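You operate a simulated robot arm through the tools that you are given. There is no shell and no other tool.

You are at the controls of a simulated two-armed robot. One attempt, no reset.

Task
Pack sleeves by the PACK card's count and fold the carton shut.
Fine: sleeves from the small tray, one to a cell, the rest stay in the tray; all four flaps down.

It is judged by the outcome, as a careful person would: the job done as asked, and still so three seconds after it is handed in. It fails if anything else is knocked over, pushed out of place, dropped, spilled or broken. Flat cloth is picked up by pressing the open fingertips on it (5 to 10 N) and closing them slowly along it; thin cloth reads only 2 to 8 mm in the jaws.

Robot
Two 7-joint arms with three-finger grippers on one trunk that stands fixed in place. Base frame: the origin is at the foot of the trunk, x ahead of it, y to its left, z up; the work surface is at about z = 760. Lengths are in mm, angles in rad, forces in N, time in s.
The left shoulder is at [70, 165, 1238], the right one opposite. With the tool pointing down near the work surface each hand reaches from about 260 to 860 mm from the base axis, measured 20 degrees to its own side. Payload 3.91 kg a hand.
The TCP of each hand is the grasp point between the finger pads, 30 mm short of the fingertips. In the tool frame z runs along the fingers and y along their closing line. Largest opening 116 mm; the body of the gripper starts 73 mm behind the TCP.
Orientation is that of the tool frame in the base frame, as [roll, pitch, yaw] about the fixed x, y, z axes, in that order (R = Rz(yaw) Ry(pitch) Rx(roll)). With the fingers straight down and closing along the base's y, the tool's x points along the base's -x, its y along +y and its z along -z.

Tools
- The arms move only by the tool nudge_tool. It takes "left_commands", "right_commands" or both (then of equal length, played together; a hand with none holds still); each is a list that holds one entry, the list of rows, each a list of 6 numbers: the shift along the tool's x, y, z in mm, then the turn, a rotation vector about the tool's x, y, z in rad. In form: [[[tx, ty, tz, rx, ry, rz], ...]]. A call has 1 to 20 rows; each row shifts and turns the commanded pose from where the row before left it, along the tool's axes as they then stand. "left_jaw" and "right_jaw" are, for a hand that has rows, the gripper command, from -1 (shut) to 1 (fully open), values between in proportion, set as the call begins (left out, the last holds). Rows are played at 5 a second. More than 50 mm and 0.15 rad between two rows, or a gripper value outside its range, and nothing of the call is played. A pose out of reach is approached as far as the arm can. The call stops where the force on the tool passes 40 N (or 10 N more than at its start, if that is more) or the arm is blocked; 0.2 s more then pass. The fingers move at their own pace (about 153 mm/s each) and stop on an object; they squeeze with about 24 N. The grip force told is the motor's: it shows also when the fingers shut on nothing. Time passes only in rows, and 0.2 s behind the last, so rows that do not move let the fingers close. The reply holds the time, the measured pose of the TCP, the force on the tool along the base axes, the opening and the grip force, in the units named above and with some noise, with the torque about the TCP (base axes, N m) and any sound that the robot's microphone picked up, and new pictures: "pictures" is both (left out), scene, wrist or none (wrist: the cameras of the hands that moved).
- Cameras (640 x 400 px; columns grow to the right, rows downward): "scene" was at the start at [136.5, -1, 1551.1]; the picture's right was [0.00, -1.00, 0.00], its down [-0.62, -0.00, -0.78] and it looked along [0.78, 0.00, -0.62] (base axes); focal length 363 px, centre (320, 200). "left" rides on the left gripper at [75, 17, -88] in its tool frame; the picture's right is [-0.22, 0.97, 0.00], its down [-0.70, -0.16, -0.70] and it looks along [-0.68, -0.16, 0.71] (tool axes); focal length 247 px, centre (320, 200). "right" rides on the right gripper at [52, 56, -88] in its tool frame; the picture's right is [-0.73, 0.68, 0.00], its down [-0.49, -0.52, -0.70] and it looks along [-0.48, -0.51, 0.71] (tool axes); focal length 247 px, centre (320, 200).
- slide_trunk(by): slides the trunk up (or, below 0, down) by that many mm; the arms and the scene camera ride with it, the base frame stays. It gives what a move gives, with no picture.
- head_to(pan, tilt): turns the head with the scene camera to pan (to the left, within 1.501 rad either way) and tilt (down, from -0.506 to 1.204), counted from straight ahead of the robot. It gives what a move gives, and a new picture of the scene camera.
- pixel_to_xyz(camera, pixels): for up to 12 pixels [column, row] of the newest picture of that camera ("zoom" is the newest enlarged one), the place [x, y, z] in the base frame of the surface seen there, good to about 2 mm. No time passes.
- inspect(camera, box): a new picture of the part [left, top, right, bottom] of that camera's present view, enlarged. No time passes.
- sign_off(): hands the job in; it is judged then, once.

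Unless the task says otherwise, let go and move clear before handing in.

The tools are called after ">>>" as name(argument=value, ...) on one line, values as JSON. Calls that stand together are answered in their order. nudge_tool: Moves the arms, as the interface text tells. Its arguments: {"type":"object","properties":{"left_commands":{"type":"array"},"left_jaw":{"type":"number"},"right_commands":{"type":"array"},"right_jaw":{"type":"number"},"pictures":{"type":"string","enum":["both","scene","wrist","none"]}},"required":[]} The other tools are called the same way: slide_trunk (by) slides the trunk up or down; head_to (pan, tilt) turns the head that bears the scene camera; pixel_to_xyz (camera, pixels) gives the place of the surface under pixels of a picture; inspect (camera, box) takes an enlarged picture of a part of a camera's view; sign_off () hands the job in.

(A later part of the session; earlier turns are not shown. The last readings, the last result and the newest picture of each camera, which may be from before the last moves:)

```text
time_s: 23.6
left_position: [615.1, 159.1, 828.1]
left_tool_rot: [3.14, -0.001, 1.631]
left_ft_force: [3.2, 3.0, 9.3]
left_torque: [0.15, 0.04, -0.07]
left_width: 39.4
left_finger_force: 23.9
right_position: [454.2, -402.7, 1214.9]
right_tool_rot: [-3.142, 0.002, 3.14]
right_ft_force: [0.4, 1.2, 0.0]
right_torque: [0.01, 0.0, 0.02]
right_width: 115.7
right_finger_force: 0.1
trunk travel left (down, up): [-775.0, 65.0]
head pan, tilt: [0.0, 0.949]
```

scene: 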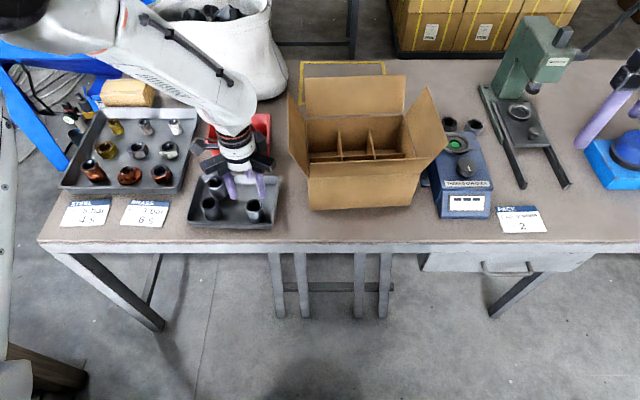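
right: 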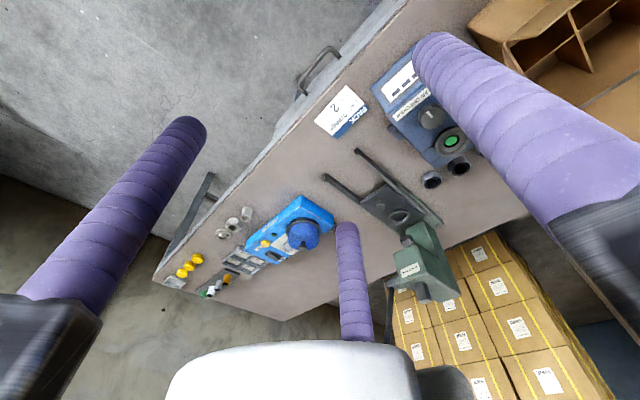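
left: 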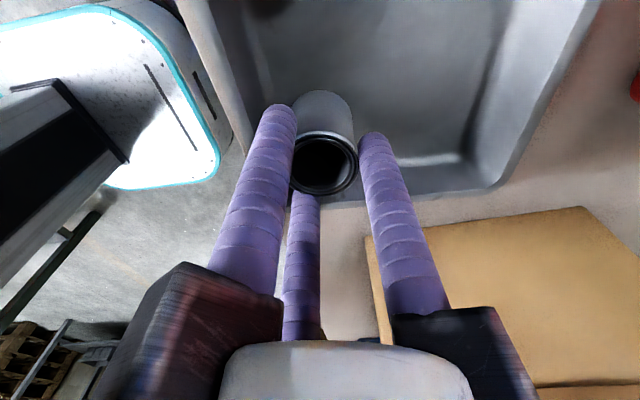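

Sleeve A is gripped at 39.4 mm. I'll lift it, then begin turning the hand back.

>>> nudge_tool(left_commands=[[[0, 0, -10, 0, 0, 0], [0, 0, -20, 0, 0, 0], [0, 0, -40, 0, 0, 0], [0, 0, -45, 0, 0, 0], [0, 0, -45, 0, 0, 0], [0, 0, -45, 0, 0, 0], [0, 0, -45, 0, 0, 0], [0, 0, 0, 0, 0, -0.137], [0, 0, 0, 0, 0, -0.137], [0, 0, 0, 0, 0, -0.137], [0, 0, 0, 0, 0, -0.137], [0, 0, 0, 0, 0, -0.137], [0, 0, 0, 0, 0, -0.137], [0, 0, 0, 0, 0, -0.137], [0, 0, 0, 0, 0, -0.137], [0, 0, 0, 0, 0, -0.137], [0, 0, 0, 0, 0, -0.137], [0, 0, 0, 0, 0, -0.137], [0, 0, 0, 0, 0, 0]]])

```text
time_s: 27.6
left_position: [615.3, 157.3, 1076.4]
left_tool_rot: [3.14, 0.0, -3.14]
left_ft_force: [-1.1, -0.5, -3.3]
left_torque: [0.01, -0.01, 0.0]
left_width: 39.5
left_finger_force: 23.9
right_position: [454.7, -402.6, 1213.3]
right_tool_rot: [3.141, 0.0, 3.139]
right_ft_force: [0.5, -0.4, -0.1]
right_torque: [-0.01, 0.01, -0.02]
right_width: 116.2
right_finger_force: 0.1
trunk travel left (down, up): [-775.0, 65.0]
head pan, tilt: [0.0, 0.949]
```

scene: 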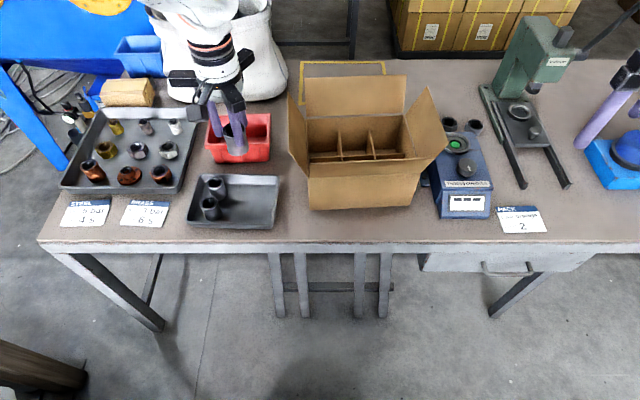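
left: 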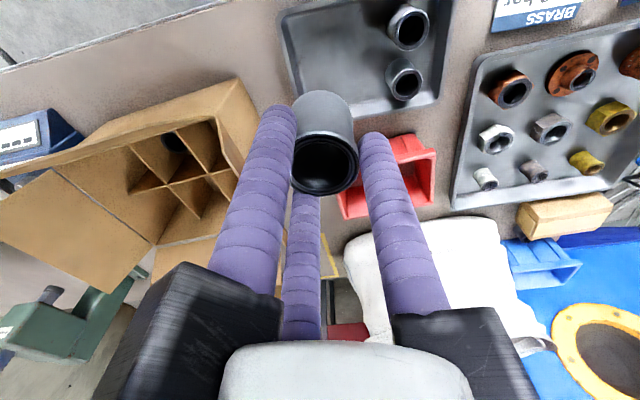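

The sleeve is held and the turn is going well. I'll continue the turn so the F2 block points toward −x.

>>> nudge_tool(left_commands=[[[0, 0, 0, 0, 0, -0.1362], [0, 0, 0, 0, 0, -0.1362], [0, 0, 0, 0, 0, -0.1362], [0, 0, 0, 0, 0, -0.1362], [0, 0, 0, 0, 0, -0.1362], [0, 0, 0, 0, 0, -0.1362], [0, 0, 0, 0, 0, -0.1362], [0, 0, 0, 0, 0, -0.1362], [0, 0, 0, 0, 0, -0.1362], [0, 0, 0, 0, 0, -0.1362], [0, 0, 0, 0, 0, -0.1362], [0, 0, 0, 0, 0, -0.1362], [0, 0, 0, 0, 0, 0]]])

```text
time_s: 30.4
left_position: [615.2, 160.1, 1079.4]
left_tool_rot: [-3.139, -0.009, -1.507]
left_ft_force: [-0.7, 0.4, -1.3]
left_torque: [0.01, -0.03, 0.03]
left_width: 39.4
left_finger_force: 23.8
right_position: [455.3, -402.8, 1212.8]
right_tool_rot: [-3.141, 0.001, -3.142]
right_ft_force: [1.3, -0.8, -0.6]
right_torque: [0.03, -0.01, 0.02]
right_width: 116.0
right_finger_force: 0.0
trunk travel left (down, up): [-775.0, 65.0]
head pan, tilt: [0.0, 0.949]
```

scene: 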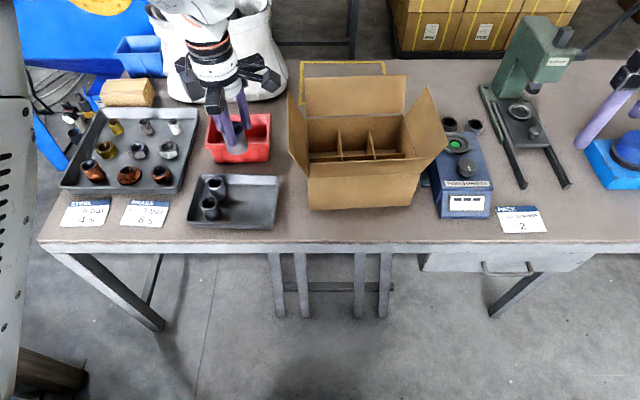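
left: 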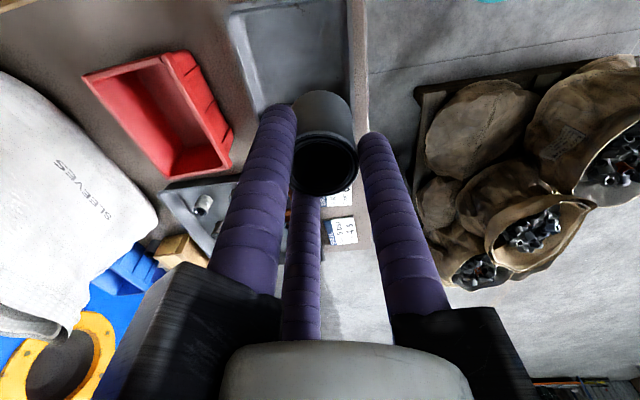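

Yaw is −1.507 with only a small pitch error. I'll carry the sleeve over the back-middle cell at (790,−94).

>>> nudge_tool(left_commands=[[[29.3, -17.6, 0, 0, 0, 0], [29.3, -17.6, 0, 0, 0, 0], [29.3, -17.6, 0, 0, 0, 0], [29.3, -17.6, 0, 0, 0, 0], [29.3, -17.6, 0, 0, 0, 0], [29.3, -17.6, 0, 0, 0, 0], [29.3, -17.6, 0, 0, 0, 0], [29.3, -17.6, 0, 0, 0, 0], [29.3, -17.6, 0, 0, 0, 0], [0, 0, 0, 0, 0, 0]]])

>>> inspect(camera="scene", box=[270, 40, 470, 210])

```text
time_s: 32.6
left_position: [767.2, -64.7, 1072.6]
left_tool_rot: [-3.139, 0.003, -1.512]
left_ft_force: [-1.0, -1.0, -2.1]
left_torque: [-0.01, 0.0, -0.01]
left_width: 39.3
left_finger_force: 23.7
left hand out of reach, approached as far as the arm can: row 8, 9
right_position: [455.2, -403.4, 1212.0]
right_tool_rot: [-3.142, 0.001, 3.141]
right_ft_force: [0.4, 0.1, 0.3]
right_torque: [0.01, 0.01, 0.0]
right_width: 116.0
right_finger_force: 0.0
trunk travel left (down, up): [-775.0, 65.0]
head pan, tilt: [0.0, 0.949]
```

scene: 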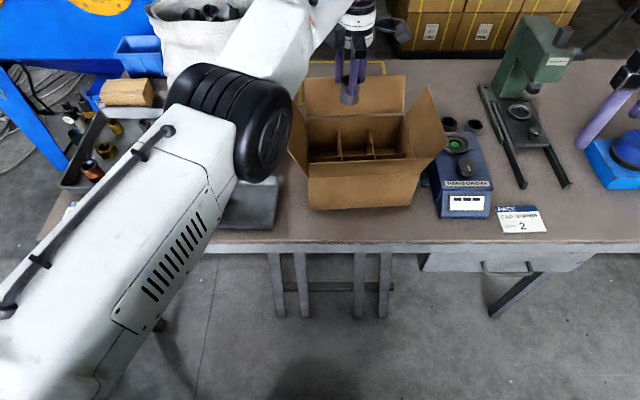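
left: 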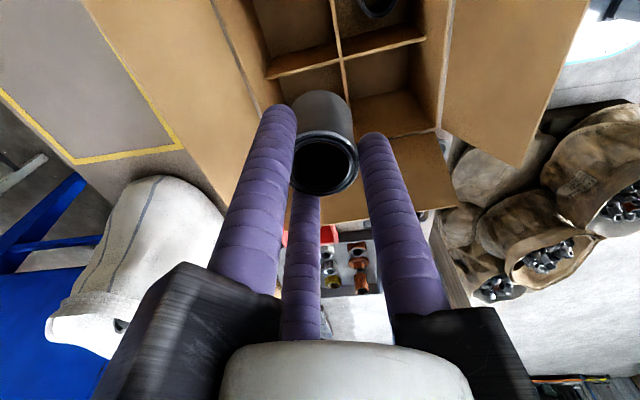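

```text
2.35 times, centred on (370, 125) of scene
```

zoom: 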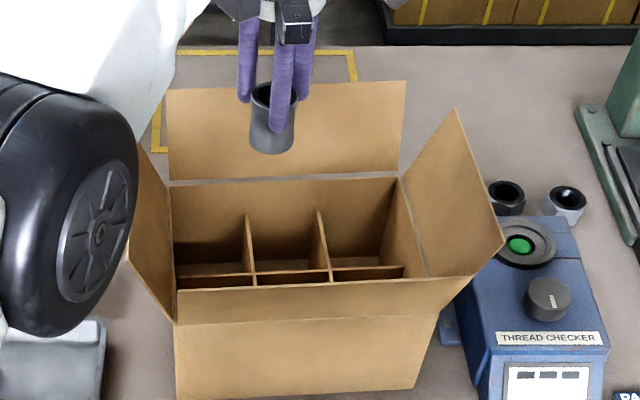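

The arm stopped at (767,−65), short of the target and out of reach with this yaw. The sleeve is still well above the carton, so I'll rotate the yaw back a little to see whether the limit is the wrist turn or the distance.

>>> nudge_tool(left_commands=[[[0, 0, 0, 0, 0, 0.13], [0, 0, 0, 0, 0, 0.13], [0, 0, 0, 0, 0, 0]]], pictures="none")

```text
time_s: 33.4
left_position: [765.0, -65.2, 1071.6]
left_tool_rot: [3.141, 0.001, -1.771]
left_ft_force: [0.9, -0.6, -4.3]
left_torque: [-0.04, 0.01, -0.01]
left_width: 39.5
left_finger_force: 24.2
right_position: [454.8, -403.1, 1213.1]
right_tool_rot: [-3.141, -0.001, 3.139]
right_ft_force: [0.2, -0.2, -0.7]
right_torque: [-0.03, 0.0, -0.03]
right_width: 115.9
right_finger_force: 0.1
trunk travel left (down, up): [-775.0, 65.0]
head pan, tilt: [0.0, 0.949]
```

>>> nudge_tool(left_commands=[[[9.8, -12.2, 0, 0, 0, 0], [0, 0, 0, 0, 0, 0]]], pictures="none")

```text
time_s: 34.0
left_position: [765.9, -67.1, 1071.6]
left_tool_rot: [3.141, 0.0, -1.77]
left_ft_force: [0.1, -0.1, -2.7]
left_torque: [-0.01, -0.02, 0.01]
left_width: 39.2
left_finger_force: 24.1
left hand out of reach, approached as far as the arm can: row 1
right_position: [454.9, -402.6, 1212.7]
right_tool_rot: [-3.14, 0.001, 3.139]
right_ft_force: [-0.7, 0.2, -0.2]
right_torque: [0.02, 0.03, 0.02]
right_width: 115.8
right_finger_force: 0.1
trunk travel left (down, up): [-775.0, 65.0]
head pan, tilt: [0.0, 0.949]
```

The limit is distance. At a lower height the arm should reach farther, so I'll lower inside the carton opening, staying above the dividers, and try again.

>>> nudge_tool(left_commands=[[[0, 0, 40, 0, 0, 0], [0, 0, 40, 0, 0, 0], [0, 0, 40, 0, 0, 0], [0, 0, 10, 0, 0, 0], [9.8, -12.2, 0, 0, 0, 0], [9.8, -12.2, 0, 0, 0, 0], [0, 0, 0, 0, 0, 0]]])

```text
time_s: 35.6
left_position: [762.2, -72.3, 942.2]
left_tool_rot: [-3.141, 0.0, -1.77]
left_ft_force: [-0.1, 0.4, -3.2]
left_torque: [-0.01, 0.01, 0.01]
left_width: 39.3
left_finger_force: 24.1
left hand out of reach, approached as far as the arm can: row 5, 6
right_position: [454.5, -402.3, 1212.8]
right_tool_rot: [3.141, 0.001, 3.141]
right_ft_force: [0.5, -0.5, 0.0]
right_torque: [0.0, 0.02, 0.0]
right_width: 116.1
right_finger_force: 0.1
trunk travel left (down, up): [-775.0, 65.0]
head pan, tilt: [0.0, 0.949]
```

scene: 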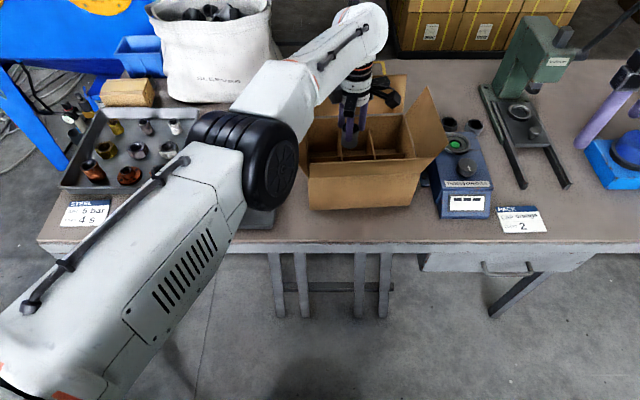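
left: 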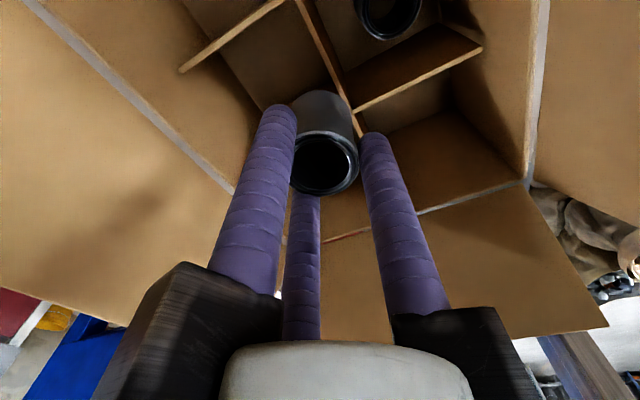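

The horizontal reach is limited to about 735 mm from the shoulder, so straight-down placement in the back row won't work. I'll raise again, pull back slightly, and turn the hand so F2 points toward +x. After that I'll lower the trunk and lean the tool for the extra reach.

>>> nudge_tool(left_commands=[[[0, 0, -40, 0, 0, 0], [0, 0, -45, 0, 0, 0], [5, 18, -40, 0, 0, 0], [5, 18, -8, 0, 0, 0], [0, 0, 0, 0, 0, 0.137], [0, 0, 0, 0, 0, 0.137], [0, 0, 0, 0, 0, 0.137], [0, 0, 0, 0, 0, 0.137], [0, 0, 0, 0, 0, 0.137], [0, 0, 0, 0, 0, 0.137], [0, 0, 0, 0, 0, 0.137], [0, 0, 0, 0, 0, 0.137], [0, 0, 0, 0, 0, 0.137], [0, 0, 0, 0, 0, 0.137], [0, 0, 0, 0, 0, 0]]], pictures="none")

>>> nudge_tool(left_commands=[[[0, 0, 0, 0, 0, 0.137], [0, 0, 0, 0, 0, 0.137], [0, 0, 0, 0, 0, 0.137], [0, 0, 0, 0, 0, 0.137], [0, 0, 0, 0, 0, 0.137], [0, 0, 0, 0, 0, 0.137], [0, 0, 0, 0, 0, 0.137], [0, 0, 0, 0, 0, 0.137], [0, 0, 0, 0, 0, 0.137], [0, 0, 0, 0, 0, 0.137], [0, 0, 0, 0, 0, 0.137], [0, 0, 0, 0, 0, 0]]])

```text
time_s: 38.8
left_position: [727.0, -78.3, 1075.0]
left_tool_rot: [3.14, 0.001, -3.14]
left_ft_force: [-0.2, 0.8, -2.4]
left_torque: [0.01, 0.0, 0.01]
left_width: 39.6
left_finger_force: 24.1
right_position: [455.9, -401.9, 1211.7]
right_tool_rot: [-3.141, 0.0, 3.139]
right_ft_force: [-1.1, 0.9, 0.3]
right_torque: [0.03, 0.05, 0.02]
right_width: 115.9
right_finger_force: 0.1
trunk travel left (down, up): [-775.0, 65.0]
head pan, tilt: [0.0, 0.949]
```

```text
time_s: 41.4
left_position: [726.6, -77.3, 1075.2]
left_tool_rot: [3.141, 0.0, 1.632]
left_ft_force: [-0.4, -0.2, -2.6]
left_torque: [0.04, 0.02, 0.03]
left_width: 39.2
left_finger_force: 23.9
right_position: [454.9, -402.0, 1213.2]
right_tool_rot: [-3.141, -0.001, 3.14]
right_ft_force: [-0.4, 0.0, -0.3]
right_torque: [0.06, -0.04, 0.03]
right_width: 115.7
right_finger_force: 0.1
trunk travel left (down, up): [-775.0, 65.0]
head pan, tilt: [0.0, 0.949]
```

scene: 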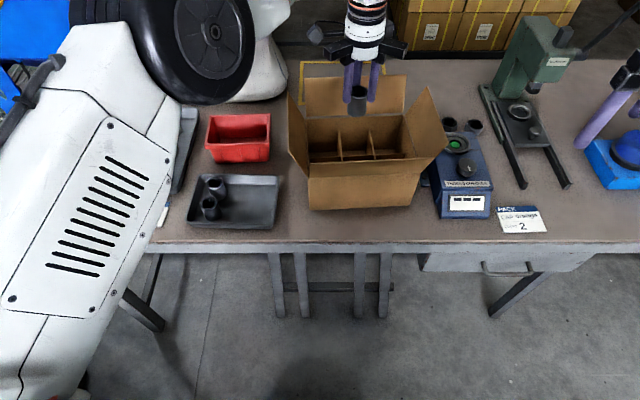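
left: 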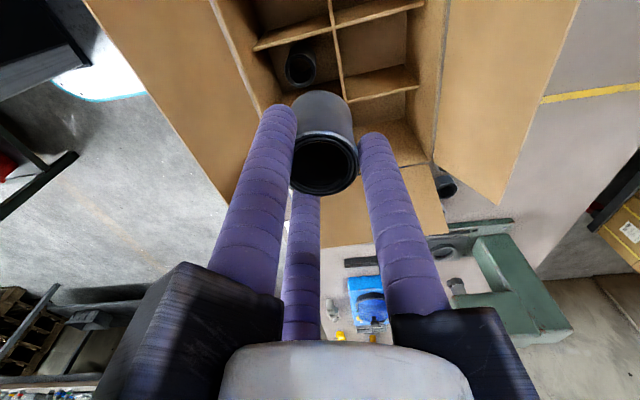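

Everything is clear, so I'll slide the trunk down 120 mm; the hand goes to about z 955, above the dividers.

>>> slide_trunk(by=-120)

>>> inspect(camera="scene", box=[160, 20, 480, 220])

```text
time_s: 42.9
left_position: [725.6, -77.8, 956.1]
left_tool_rot: [-3.141, -0.001, 1.635]
left_ft_force: [-0.2, 0.0, -3.1]
left_torque: [0.01, -0.02, -0.03]
left_width: 39.4
left_finger_force: 24.4
right_position: [455.1, -402.8, 1092.2]
right_tool_rot: [3.141, 0.003, 3.139]
right_ft_force: [-0.5, 0.8, -0.3]
right_torque: [-0.04, 0.01, -0.01]
right_width: 116.1
right_finger_force: 0.0
trunk travel left (down, up): [-655.0, 185.0]
head pan, tilt: [0.0, 0.949]
```

```text
2.00 times, centred on (320, 120) of scene
```

zoom: 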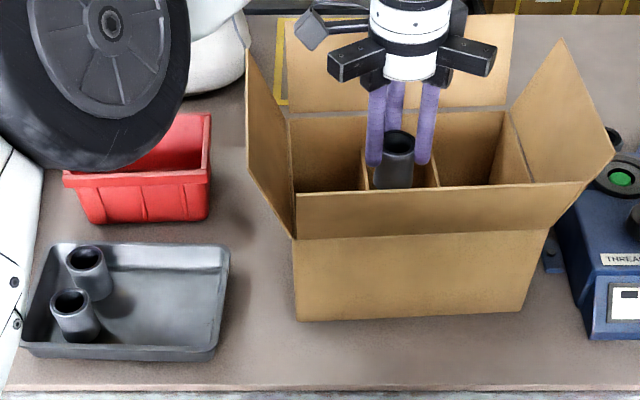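

The trunk is lowered and the sleeve hangs in the opening. Now I'll lean the tool 0.15 rad with the fingertips forward and move over the back-middle cell.

>>> nudge_tool(left_commands=[[[0, 0, 0, -0.075, 0, 0], [0, 0, 0, -0.075, 0, 0], [-6.7, 15.7, 12.8, 0, 0, 0], [-6.7, 15.7, 12.8, 0, 0, 0], [-6.7, 15.7, 12.8, 0, 0, 0], [0, 0, 0, 0, 0, 0]]])

>>> inspect(camera="scene", box=[270, 30, 470, 155])

```text
time_s: 44.3
left_position: [777.8, -90.9, 924.8]
left_tool_rot: [2.992, 0.001, 1.635]
left_ft_force: [0.2, 0.3, -1.9]
left_torque: [0.02, -0.02, 0.01]
left_width: 39.5
left_finger_force: 23.9
right_position: [453.6, -401.8, 1093.0]
right_tool_rot: [-3.141, 0.002, 3.139]
right_ft_force: [-0.8, 0.3, -0.6]
right_torque: [-0.01, -0.02, -0.02]
right_width: 116.2
right_finger_force: 0.0
trunk travel left (down, up): [-655.0, 185.0]
head pan, tilt: [0.0, 0.949]
```

scene: 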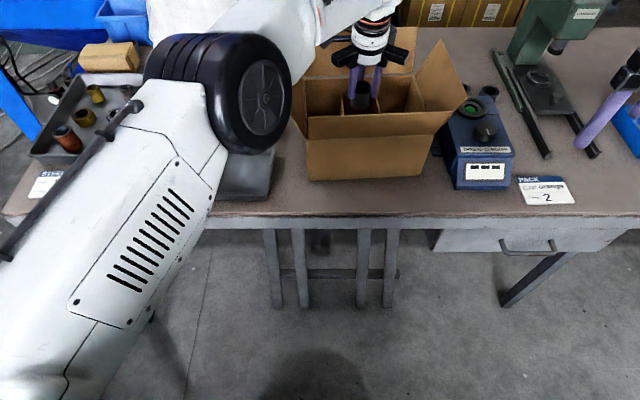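
left: 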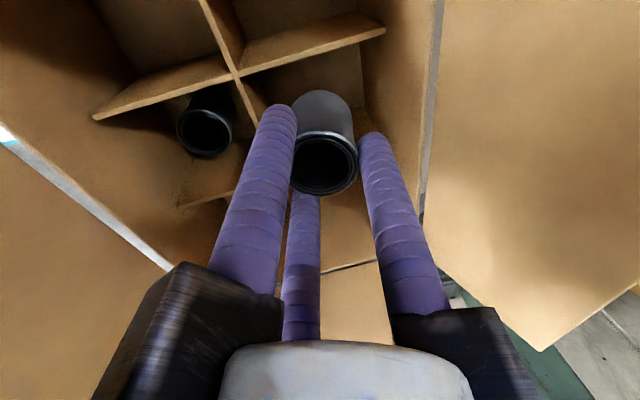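

```text
3.20 times, centred on (370, 92) of scene
```

zoom: 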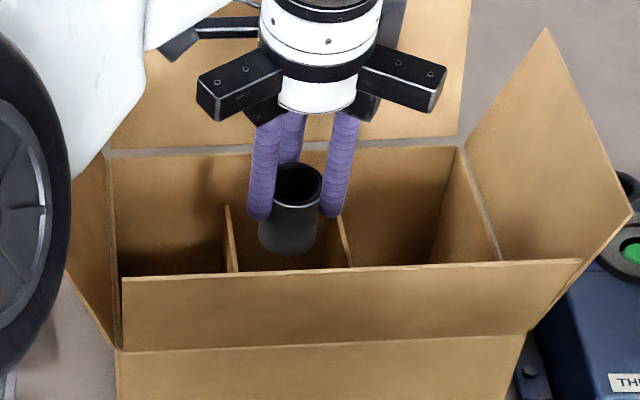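

The sleeve is over the back-middle cell and the pose is reachable. I'll lower straight down to z≈845.

>>> nudge_tool(left_commands=[[[-0.9, -2.7, 19.8, 0, 0, 0], [-0.9, -2.7, 19.8, 0, 0, 0], [-0.9, -2.7, 19.8, 0, 0, 0], [-0.9, -2.7, 19.8, 0, 0, 0], [0, 0, 0, 0, 0, 0]]])

>>> inspect(camera="scene", box=[270, 30, 470, 155])

```text
time_s: 45.5
left_position: [780.3, -97.5, 844.0]
left_tool_rot: [2.991, -0.001, 1.636]
left_ft_force: [-0.6, 0.1, -2.2]
left_torque: [0.04, 0.0, 0.02]
left_width: 39.5
left_finger_force: 24.3
right_position: [455.4, -403.0, 1094.1]
right_tool_rot: [-3.141, 0.001, 3.141]
right_ft_force: [-0.4, 0.0, -0.6]
right_torque: [-0.02, 0.0, 0.01]
right_width: 116.1
right_finger_force: 0.1
trunk travel left (down, up): [-655.0, 185.0]
head pan, tilt: [0.0, 0.949]
```

scene: 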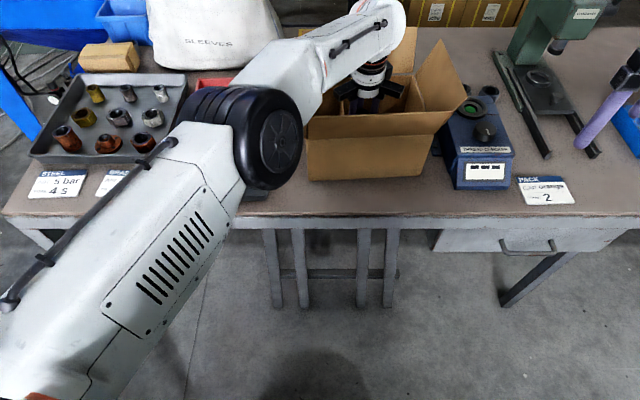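
left: 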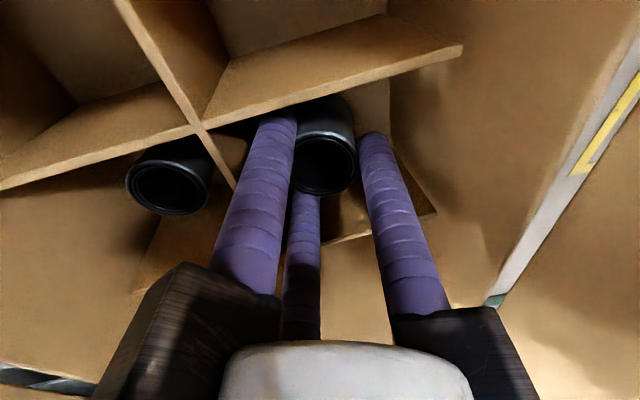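

```text
3.20 times, centred on (370, 92) of scene
```

zoom: 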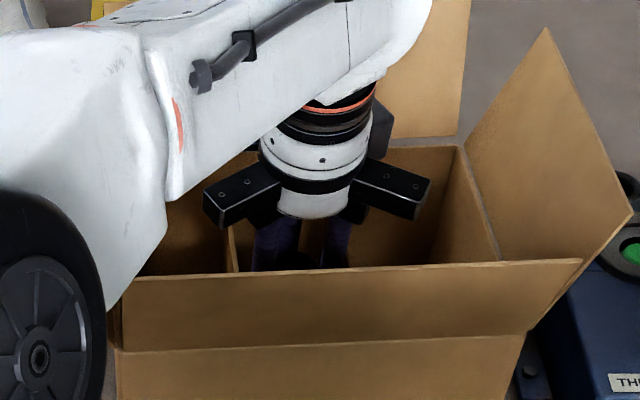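

The hand is low in the cell. I'll check the forearm's clearance over the left flap and the finger-to-divider gaps before going lower.

>>> pixel_to_xyz(camera="scene", pixels=[[308, 108], [316, 100], [322, 92], [335, 86], [350, 72], [302, 118], [298, 150]])

>>> pixel_to_xyz(camera="left", pixels=[[200, 125], [460, 50], [230, 185], [350, 232], [325, 190], [327, 140], [258, 112], [380, 145], [300, 95], [390, 70], [470, 220]])

```text
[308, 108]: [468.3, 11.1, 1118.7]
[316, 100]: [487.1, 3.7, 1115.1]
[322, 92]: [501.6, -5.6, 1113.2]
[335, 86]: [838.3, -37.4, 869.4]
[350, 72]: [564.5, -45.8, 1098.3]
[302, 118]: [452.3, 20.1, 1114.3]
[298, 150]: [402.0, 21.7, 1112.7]
```

```text
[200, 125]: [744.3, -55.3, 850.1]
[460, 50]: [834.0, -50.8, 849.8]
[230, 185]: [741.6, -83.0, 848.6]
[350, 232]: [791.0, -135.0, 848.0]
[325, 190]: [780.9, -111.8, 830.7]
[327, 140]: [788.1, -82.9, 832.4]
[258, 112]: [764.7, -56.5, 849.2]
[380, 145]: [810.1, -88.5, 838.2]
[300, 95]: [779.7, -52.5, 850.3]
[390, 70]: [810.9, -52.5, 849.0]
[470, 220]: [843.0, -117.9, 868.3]
```

The forearm is far above the flap and the cell spans y −135 to −53. I'll shift 3 mm in +y and step down toward the floor.

>>> nudge_tool(left_commands=[[[3, 0, 0, 0, 0, 0], [0, -0.8, 5.4, 0, 0, 0], [0, -0.8, 5.4, 0, 0, 0], [0, 0, 0, 0, 0, 0]]], pictures="none")

>>> nudge_tool(left_commands=[[[0, -0.15, 1, 0, 0, 0], [0, -0.15, 1, 0, 0, 0], [0, 0, 0, 0, 0, 0]]], pictures="none")

```text
time_s: 46.5
left_position: [781.6, -94.5, 833.5]
left_tool_rot: [2.991, -0.001, 1.636]
left_ft_force: [0.3, 0.6, -3.2]
left_torque: [0.02, 0.01, 0.02]
left_width: 39.4
left_finger_force: 23.6
right_position: [454.5, -400.8, 1092.5]
right_tool_rot: [3.141, 0.0, 3.139]
right_ft_force: [0.3, 0.2, 0.4]
right_torque: [0.01, 0.01, -0.02]
right_width: 115.8
right_finger_force: 0.1
trunk travel left (down, up): [-655.0, 185.0]
head pan, tilt: [0.0, 0.949]
```

```text
time_s: 47.3
left_position: [780.4, -93.8, 831.7]
left_tool_rot: [2.992, 0.0, 1.636]
left_ft_force: [-0.5, -0.3, -2.3]
left_torque: [-0.01, 0.01, 0.02]
left_width: 39.4
left_finger_force: 24.2
right_position: [455.1, -402.4, 1093.4]
right_tool_rot: [-3.141, 0.001, 3.14]
right_ft_force: [0.1, 0.4, -0.1]
right_torque: [0.03, 0.03, 0.03]
right_width: 116.2
right_finger_force: 0.1
trunk travel left (down, up): [-655.0, 185.0]
head pan, tilt: [0.0, 0.949]
```

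>>> nudge_tool(left_commands=[[[0, -0.15, 1, 0, 0, 0], [0, -0.15, 1, 0, 0, 0], [0, 0, 0, 0, 0, 0]]], pictures="none")

```text
time_s: 48.1
left_position: [782.2, -95.8, 831.0]
left_tool_rot: [2.989, 0.001, 1.636]
left_ft_force: [2.9, 0.4, 4.1]
left_torque: [0.0, 0.01, 0.02]
left_width: 39.4
left_finger_force: 24.0
right_position: [454.1, -402.0, 1093.6]
right_tool_rot: [3.14, 0.002, 3.14]
right_ft_force: [-0.1, -0.3, 0.4]
right_torque: [-0.01, -0.03, 0.02]
right_width: 116.1
right_finger_force: 0.1
trunk travel left (down, up): [-655.0, 185.0]
head pan, tilt: [0.0, 0.949]
```

Contact: the vertical force went to +4.1 N. I'll open the fingers to 48 mm.

>>> nudge_tool(left_commands=[[[0, 0, 0, 0, 0, 0], [0, 0, 0, 0, 0, 0], [0, 0, 0, 0, 0, 0]]], left_jaw=-0.17, pictures="wrist")

```text
time_s: 48.9
left_position: [781.0, -95.7, 829.9]
left_tool_rot: [2.99, 0.001, 1.635]
left_ft_force: [1.0, 0.0, -0.2]
left_torque: [-0.02, -0.01, 0.04]
left_width: 48.6
left_finger_force: 0.7
right_position: [455.1, -401.6, 1092.9]
right_tool_rot: [3.141, 0.0, 3.139]
right_ft_force: [-0.8, 0.0, -0.1]
right_torque: [-0.01, -0.02, -0.01]
right_width: 116.1
right_finger_force: 0.1
trunk travel left (down, up): [-655.0, 185.0]
head pan, tilt: [0.0, 0.949]
```

left: 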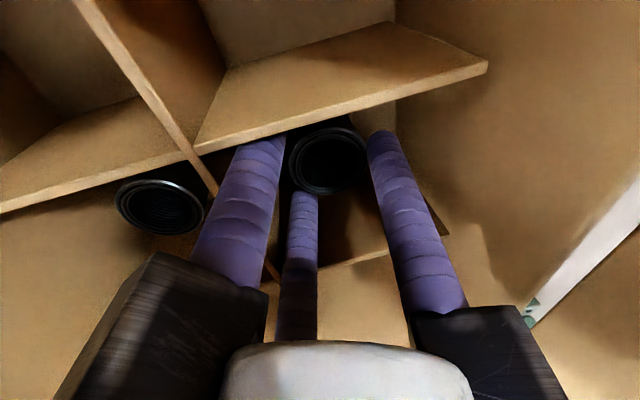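

The sleeve has settled free of the grip. I'll retract gently along the tool axis.

>>> nudge_tool(left_commands=[[[0, 0, -5, 0, 0, 0], [0, 0, -8, 0, 0, 0], [0, 0, -12, 0, 0, 0], [0, 0, -20, 0, 0, 0], [0, 0, -30, 0, 0, 0], [0, 0, 0, 0, 0, 0]]])

```text
time_s: 50.3
left_position: [769.7, -94.0, 902.9]
left_tool_rot: [2.993, 0.0, 1.636]
left_ft_force: [0.3, -0.5, -0.1]
left_torque: [0.01, 0.0, 0.03]
left_width: 48.3
left_finger_force: 0.1
right_position: [454.6, -402.9, 1092.4]
right_tool_rot: [-3.141, -0.001, 3.139]
right_ft_force: [0.1, 0.1, -0.2]
right_torque: [-0.01, 0.05, 0.0]
right_width: 115.9
right_finger_force: 0.1
trunk travel left (down, up): [-655.0, 185.0]
head pan, tilt: [0.0, 0.949]
```

scene: 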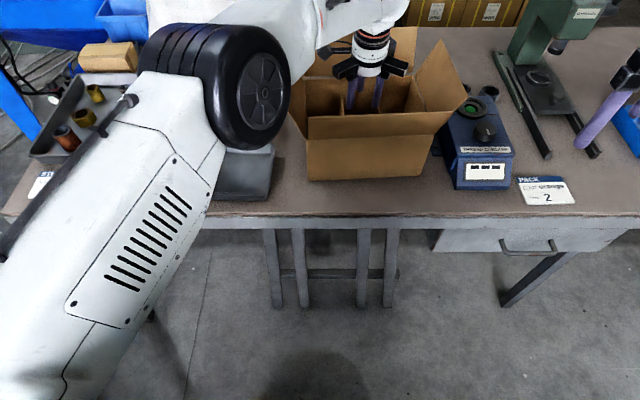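
left: 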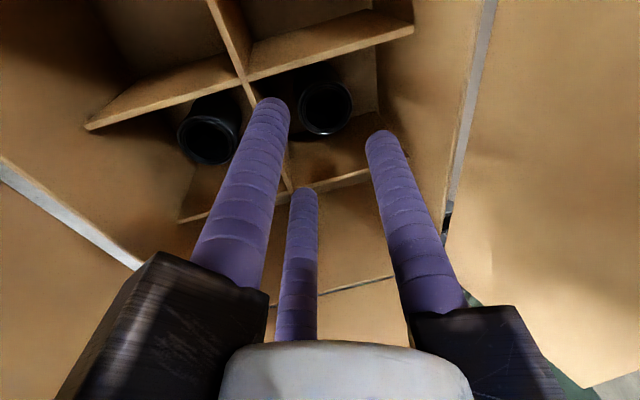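

Both sleeves stand in their own cells, front-middle at (208,140) and back-middle at (325,105). I'll raise the hand clear of the flaps and take out the tilt.

>>> nudge_tool(left_commands=[[[0, 0, -40, 0, 0, 0], [0, 0, -40, 0, 0, 0], [0, 0, -40, 0, 0, 0], [0, 0, -40, 0, 0, 0], [0, 0, 0, 0.075, 0, 0], [0, 0, 0, 0.075, 0, 0], [0, 0, 0, 0, 0, 0]]])

>>> inspect(camera="left", box=[180, 0, 500, 200])

```text
time_s: 51.9
left_position: [746.8, -96.4, 1061.9]
left_tool_rot: [3.066, -0.001, 1.636]
left_ft_force: [-0.1, 0.6, -0.6]
left_torque: [-0.01, 0.01, 0.02]
left_width: 48.1
left_finger_force: 0.1
left hand out of reach, approached as far as the arm can: row 6
right_position: [455.2, -402.6, 1093.8]
right_tool_rot: [3.14, 0.002, 3.14]
right_ft_force: [-0.5, 0.1, -0.5]
right_torque: [0.02, 0.01, 0.07]
right_width: 116.0
right_finger_force: 0.0
trunk travel left (down, up): [-655.0, 185.0]
head pan, tilt: [0.0, 0.949]
```

scene: 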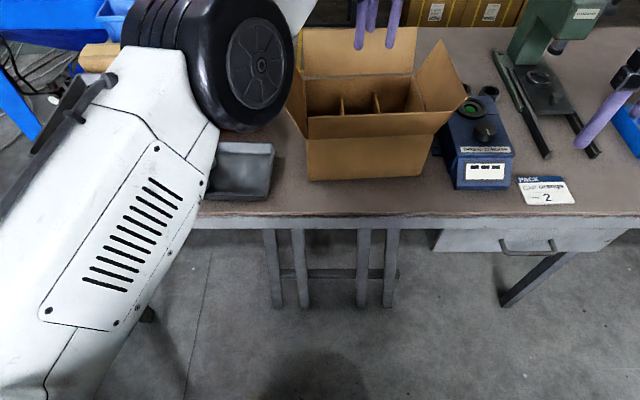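
left: 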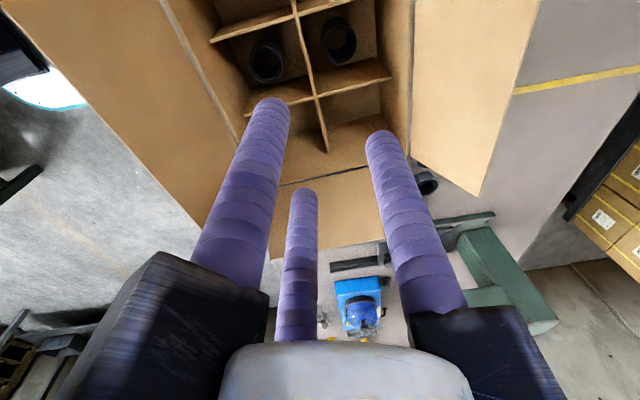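

```text
2.00 times, centred on (340, 100) of left
```

zoom: 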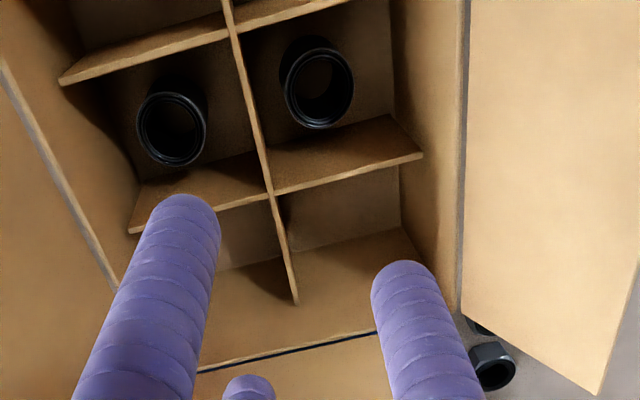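

Both sleeves are in separate cells, so packing is done. Now the flaps: I'll close the jaws and move the left hand outside the left flap.

>>> nudge_tool(left_commands=[[[42.3, 0.4, 0, 0, 0, 0], [42.3, 0.4, 0, 0, 0, 0], [42.3, 0.4, 0, 0, 0, 0], [42.3, 0.4, 0, 0, 0, 0], [42.3, 0.4, 0, 0, 0, 0], [0, 0, 0, 0.075, 0, 0], [0, 0, 0, 0, 0, 0]]], left_jaw=-1)

>>> inspect(camera="left", box=[160, 60, 480, 260])

```text
time_s: 53.5
left_position: [733.5, 116.4, 1064.1]
left_tool_rot: [3.14, -0.002, 1.636]
left_ft_force: [0.2, 0.3, 0.3]
left_torque: [-0.03, 0.04, 0.0]
left_width: 9.4
left_finger_force: 24.1
right_position: [454.5, -402.0, 1092.9]
right_tool_rot: [-3.139, 0.002, 3.14]
right_ft_force: [0.2, 0.1, 1.3]
right_torque: [-0.01, -0.03, 0.0]
right_width: 116.0
right_finger_force: 0.0
trunk travel left (down, up): [-655.0, 185.0]
head pan, tilt: [0.0, 0.949]
```

scene: 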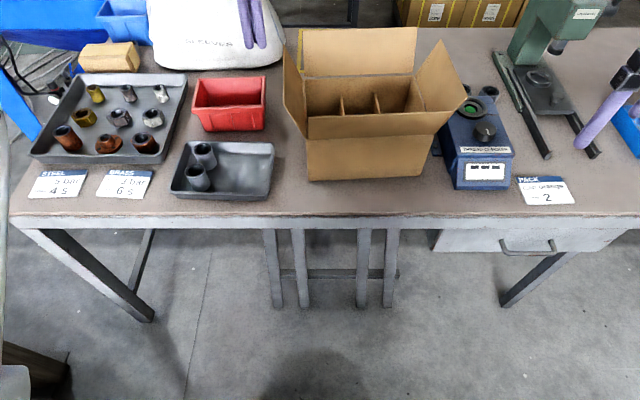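
left: 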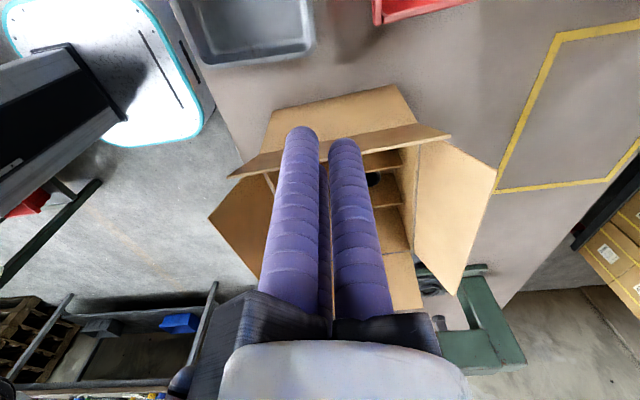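

```text
2.00 times, centred on (320, 160) of left
```

zoom: 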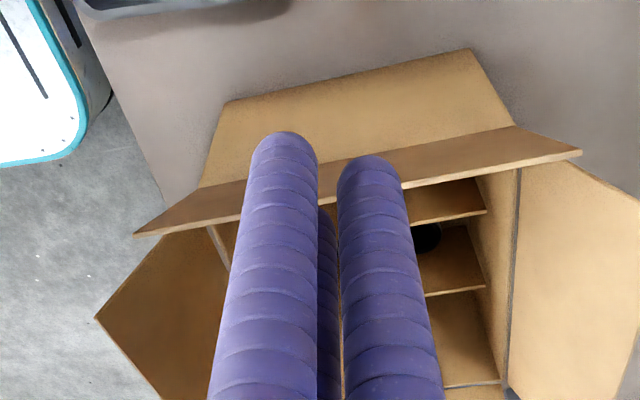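

The fingers are closed into one rod. I'll measure all four flaps' top edges so I can plan the pushes.

>>> pixel_to_xyz(camera="zoom", pixels=[[140, 234], [575, 155], [360, 190], [235, 100], [470, 55], [518, 170], [100, 318]])

>>> pixel_to_xyz(camera="scene", pixels=[[304, 30], [415, 28], [306, 78], [410, 74], [284, 45], [305, 137], [438, 42], [467, 92], [308, 118], [436, 113], [307, 140], [434, 134]])

```text
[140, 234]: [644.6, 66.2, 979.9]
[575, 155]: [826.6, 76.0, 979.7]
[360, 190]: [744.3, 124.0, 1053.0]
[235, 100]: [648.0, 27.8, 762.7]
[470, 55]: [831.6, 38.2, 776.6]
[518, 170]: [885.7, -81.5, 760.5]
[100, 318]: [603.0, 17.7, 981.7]
```

```text
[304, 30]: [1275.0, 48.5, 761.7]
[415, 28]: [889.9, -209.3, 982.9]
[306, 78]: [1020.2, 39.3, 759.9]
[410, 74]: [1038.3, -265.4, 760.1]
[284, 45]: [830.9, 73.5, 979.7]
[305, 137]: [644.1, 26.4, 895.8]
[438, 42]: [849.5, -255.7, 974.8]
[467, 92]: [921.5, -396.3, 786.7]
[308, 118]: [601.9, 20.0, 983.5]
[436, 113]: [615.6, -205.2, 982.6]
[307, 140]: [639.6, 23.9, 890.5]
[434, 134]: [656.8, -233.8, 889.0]
```

The left flap's top edge is at y 66–76, z 980. I'll lower the closed fingers outside it and push inward to near vertical.

>>> nudge_tool(left_commands=[[[0, 0, 40, 0, 0, 0], [0, 0, 39, 0, 0, 0], [-13, 0, 0, 0, 0, 0], [-13, 0, 0, 0, 0, 0], [-13, 0, 0, 0, 0, 0], [-13, 0, 0, 0, 0, 0], [-13, 0, 0, 0, 0, 0], [0, 0, 0, 0, 0, 0]]])

```text
time_s: 55.3
left_position: [737.5, 49.7, 984.5]
left_tool_rot: [-3.141, 0.001, 1.633]
left_ft_force: [-0.5, -0.1, 0.7]
left_torque: [-0.01, -0.08, 0.04]
left_width: 9.4
left_finger_force: 23.7
right_position: [456.2, -402.2, 1093.1]
right_tool_rot: [-3.14, 0.001, 3.139]
right_ft_force: [0.2, -0.2, 0.3]
right_torque: [-0.01, -0.01, -0.02]
right_width: 116.5
right_finger_force: 0.0
trunk travel left (down, up): [-655.0, 185.0]
head pan, tilt: [0.0, 0.949]
```

scene: 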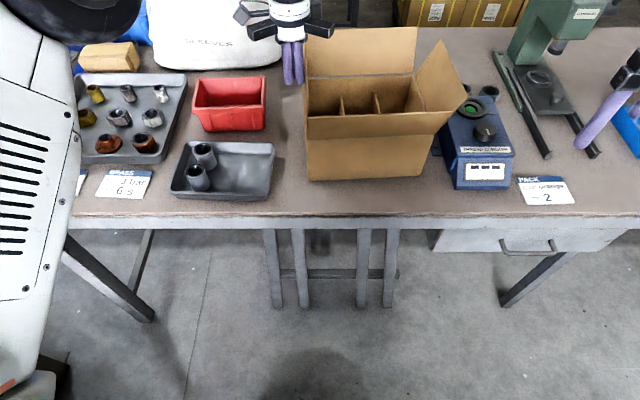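
left: 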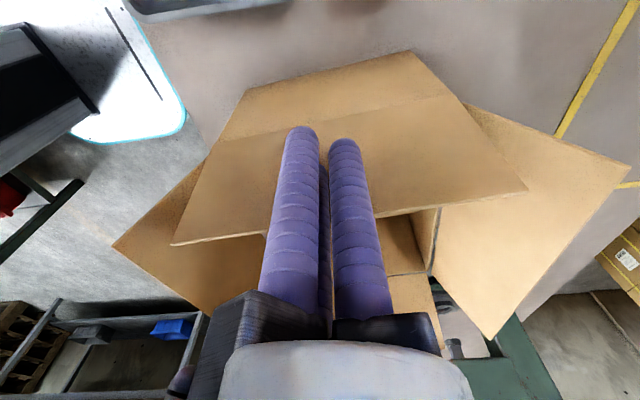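

The flap has come to about vertical with almost no force. I'll continue inward and down in an arc to lay it flat.

>>> nudge_tool(left_commands=[[[-15, 0, 0, 0, 0, 0], [-15, 0, 0, 0, 0, 0], [-13, 0, 4, 0, 0, 0], [-13, 0, 6, 0, 0, 0], [-12, 0, 14, 0, 0, 0], [-12, 0, 16, 0, 0, 0], [-6, 0, 10, 0, 0, 0], [-4, 0, 6, 0, 0, 0], [0, 0, 0, 0, 0, 0]]])

```text
time_s: 57.3
left_position: [743.7, -39.4, 928.7]
left_tool_rot: [3.139, 0.0, 1.635]
left_ft_force: [0.2, 0.1, 0.3]
left_torque: [-0.03, 0.01, 0.0]
left_width: 9.6
left_finger_force: 24.2
right_position: [455.5, -401.8, 1092.5]
right_tool_rot: [-3.141, 0.002, 3.14]
right_ft_force: [0.1, 0.1, -0.6]
right_torque: [-0.02, 0.0, 0.03]
right_width: 115.9
right_finger_force: 0.1
trunk travel left (down, up): [-655.0, 185.0]
head pan, tilt: [0.0, 0.949]
```

scene: 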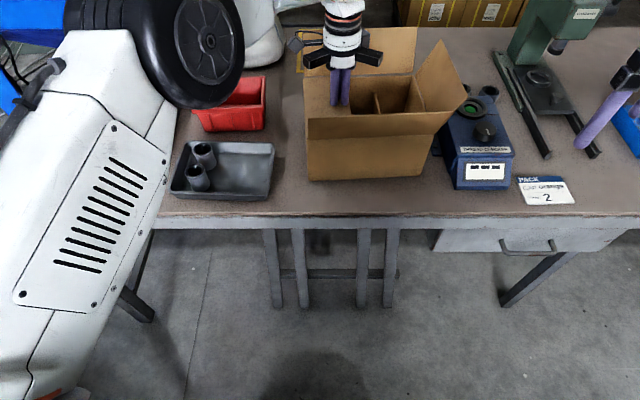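
left: 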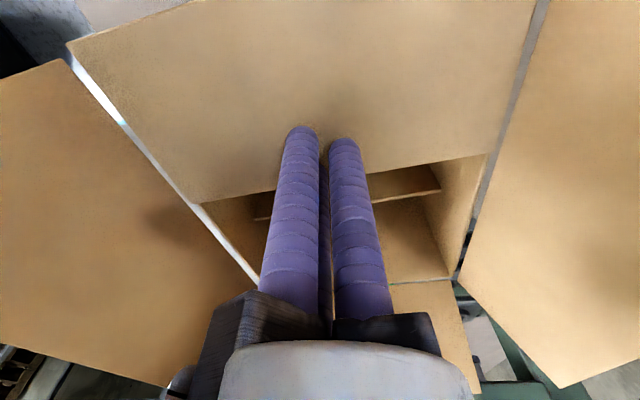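

The left flap looks nearly flat. I'll press slightly, then lift and see whether it stays down.

>>> nudge_tool(left_commands=[[[0, 0, 3, 0, 0, 0], [0, 0, 3, 0, 0, 0], [0, 0, 0, 0, 0, 0]]], pictures="none")

>>> nudge_tool(left_commands=[[[0, 0, -30, 0, 0, 0], [0, 0, -40, 0, 0, 0], [0, 0, -40, 0, 0, 0], [0, 0, 0, 0, 0, 0]]])

```text
time_s: 58.1
left_position: [743.5, -40.0, 923.7]
left_tool_rot: [3.139, 0.001, 1.633]
left_ft_force: [0.1, -0.2, 8.7]
left_torque: [0.08, -0.01, -0.06]
left_width: 9.2
left_finger_force: 24.1
right_position: [454.0, -403.3, 1093.7]
right_tool_rot: [3.14, 0.001, 3.14]
right_ft_force: [-0.3, -0.3, -0.1]
right_torque: [0.01, 0.01, 0.0]
right_width: 116.0
right_finger_force: 0.0
trunk travel left (down, up): [-655.0, 185.0]
head pan, tilt: [0.0, 0.949]
```

```text
time_s: 59.1
left_position: [745.9, -43.1, 1033.5]
left_tool_rot: [3.141, 0.0, 1.635]
left_ft_force: [-0.2, 0.0, 0.3]
left_torque: [0.0, -0.02, 0.01]
left_width: 9.2
left_finger_force: 24.1
right_position: [454.8, -402.6, 1094.1]
right_tool_rot: [-3.141, 0.001, 3.139]
right_ft_force: [0.1, 0.3, 1.0]
right_torque: [-0.03, -0.01, 0.0]
right_width: 116.0
right_finger_force: 0.0
trunk travel left (down, up): [-655.0, 185.0]
head pan, tilt: [0.0, 0.949]
```

scene: 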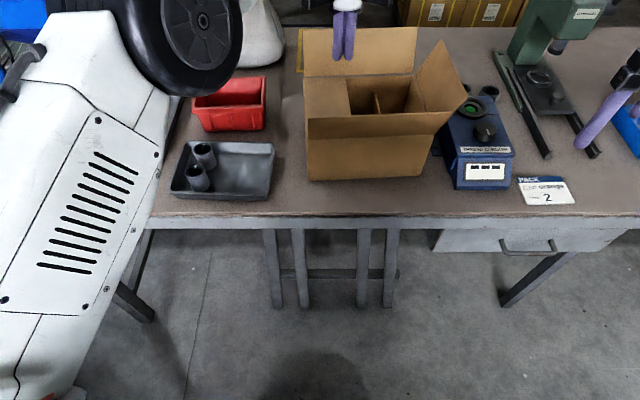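
left: 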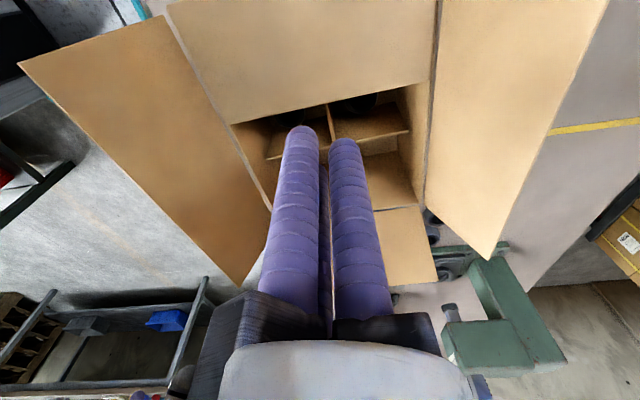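

The left flap stays flat. Next I'll check the surroundings on the right side of the carton before bringing in the right hand.

>>> pixel_to_xyz(camera="scene", pixels=[[330, 100], [345, 90], [473, 108], [489, 92], [485, 130], [545, 78], [560, 25], [530, 30], [557, 45], [438, 40], [466, 88], [437, 112]])

>>> inspect(camera="scene", box=[290, 0, 610, 200])

```text
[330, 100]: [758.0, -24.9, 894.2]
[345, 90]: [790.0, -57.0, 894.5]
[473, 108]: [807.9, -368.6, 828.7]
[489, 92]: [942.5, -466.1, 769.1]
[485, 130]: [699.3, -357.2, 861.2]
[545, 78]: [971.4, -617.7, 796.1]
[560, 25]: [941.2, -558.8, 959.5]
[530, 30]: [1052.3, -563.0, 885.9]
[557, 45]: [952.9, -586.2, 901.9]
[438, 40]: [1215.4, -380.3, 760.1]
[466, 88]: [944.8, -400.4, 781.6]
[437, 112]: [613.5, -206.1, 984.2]
```

```text
2.00 times, centred on (450, 100) of scene
```

zoom: 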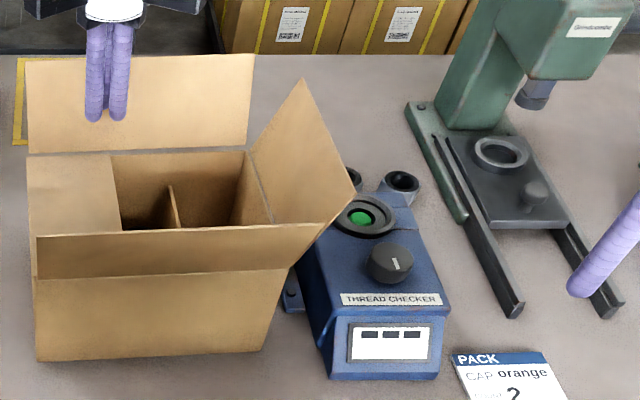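

>>> pixel_to_xyz(camera="zoom", pixels=[[301, 86], [330, 140], [350, 188], [253, 158], [270, 220], [290, 160], [28, 155], [250, 55], [30, 62], [248, 150]])

```text
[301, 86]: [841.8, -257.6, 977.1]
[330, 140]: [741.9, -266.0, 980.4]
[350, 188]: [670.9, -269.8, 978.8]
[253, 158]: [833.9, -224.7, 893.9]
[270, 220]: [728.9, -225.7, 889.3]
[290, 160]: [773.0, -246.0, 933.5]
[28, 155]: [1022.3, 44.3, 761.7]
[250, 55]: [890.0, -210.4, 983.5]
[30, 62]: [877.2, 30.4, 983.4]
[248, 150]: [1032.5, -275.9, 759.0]
```

The right flap's hinge is at y≈−226 and its top edge at y≈−266, z 980. I'll park the left hand to the left and bring the closed right hand outside the right flap.

>>> nudge_tool(left_commands=[[[34.7, -19.5, -5, 0, 0, 0], [34.7, -19.5, -5, 0, 0, 0], [34.7, -19.5, -5, 0, 0, 0], [34.7, -19.5, -5, 0, 0, 0], [34.7, -19.5, -5, 0, 0, 0], [34.7, -19.5, -5, 0, 0, 0], [0, 0, 0, 0, 0, 0], [0, 0, 0, 0, 0, 0], [0, 0, 0, 0, 0, 0]]], right_commands=[[[-36.3, 10.3, 0, 0, 0, 0], [-36.3, 10.3, 0, 0, 0, 0], [-36.3, 10.3, 0, 0, 0, 0], [-36.3, 10.3, 0, 0, 0, 0], [-36.3, 10.3, 0, 0, 0, 0], [-36.3, 10.3, 0, 0, 0, 0], [-36.3, 10.3, 0, 0, 0, 0], [-36.3, 10.3, 0, 0, 0, 0], [0, 0, 0, 0, 0, 0]]], right_jaw=-1)

```text
time_s: 61.1
left_position: [614.6, 158.8, 1064.2]
left_tool_rot: [3.14, 0.0, 1.636]
left_ft_force: [-0.4, -0.2, 0.4]
left_torque: [0.0, -0.04, -0.05]
left_width: 9.3
left_finger_force: 24.3
right_position: [744.3, -319.2, 1093.8]
right_tool_rot: [-3.14, 0.001, -3.141]
right_ft_force: [-1.0, -0.2, -0.5]
right_torque: [-0.06, -0.06, 0.04]
right_width: 9.3
right_finger_force: 24.1
trunk travel left (down, up): [-655.0, 185.0]
head pan, tilt: [0.0, 0.949]
```

scene: 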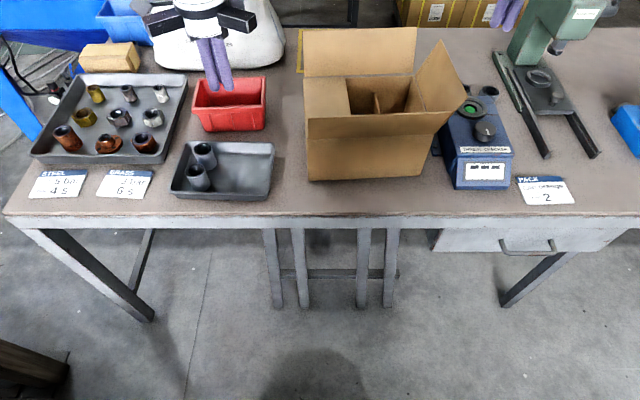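
right: 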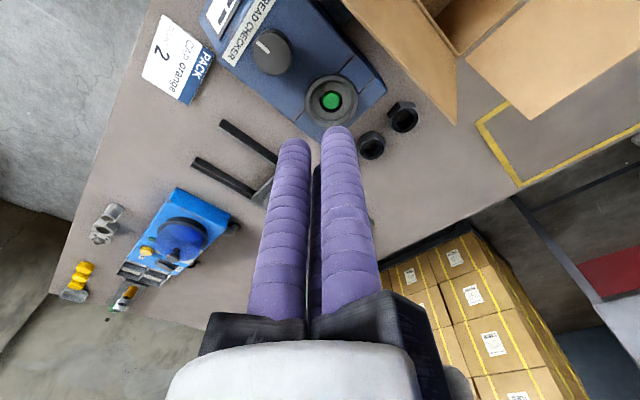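
left: 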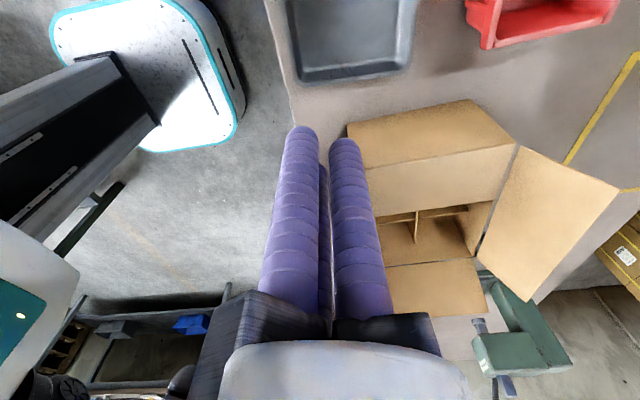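

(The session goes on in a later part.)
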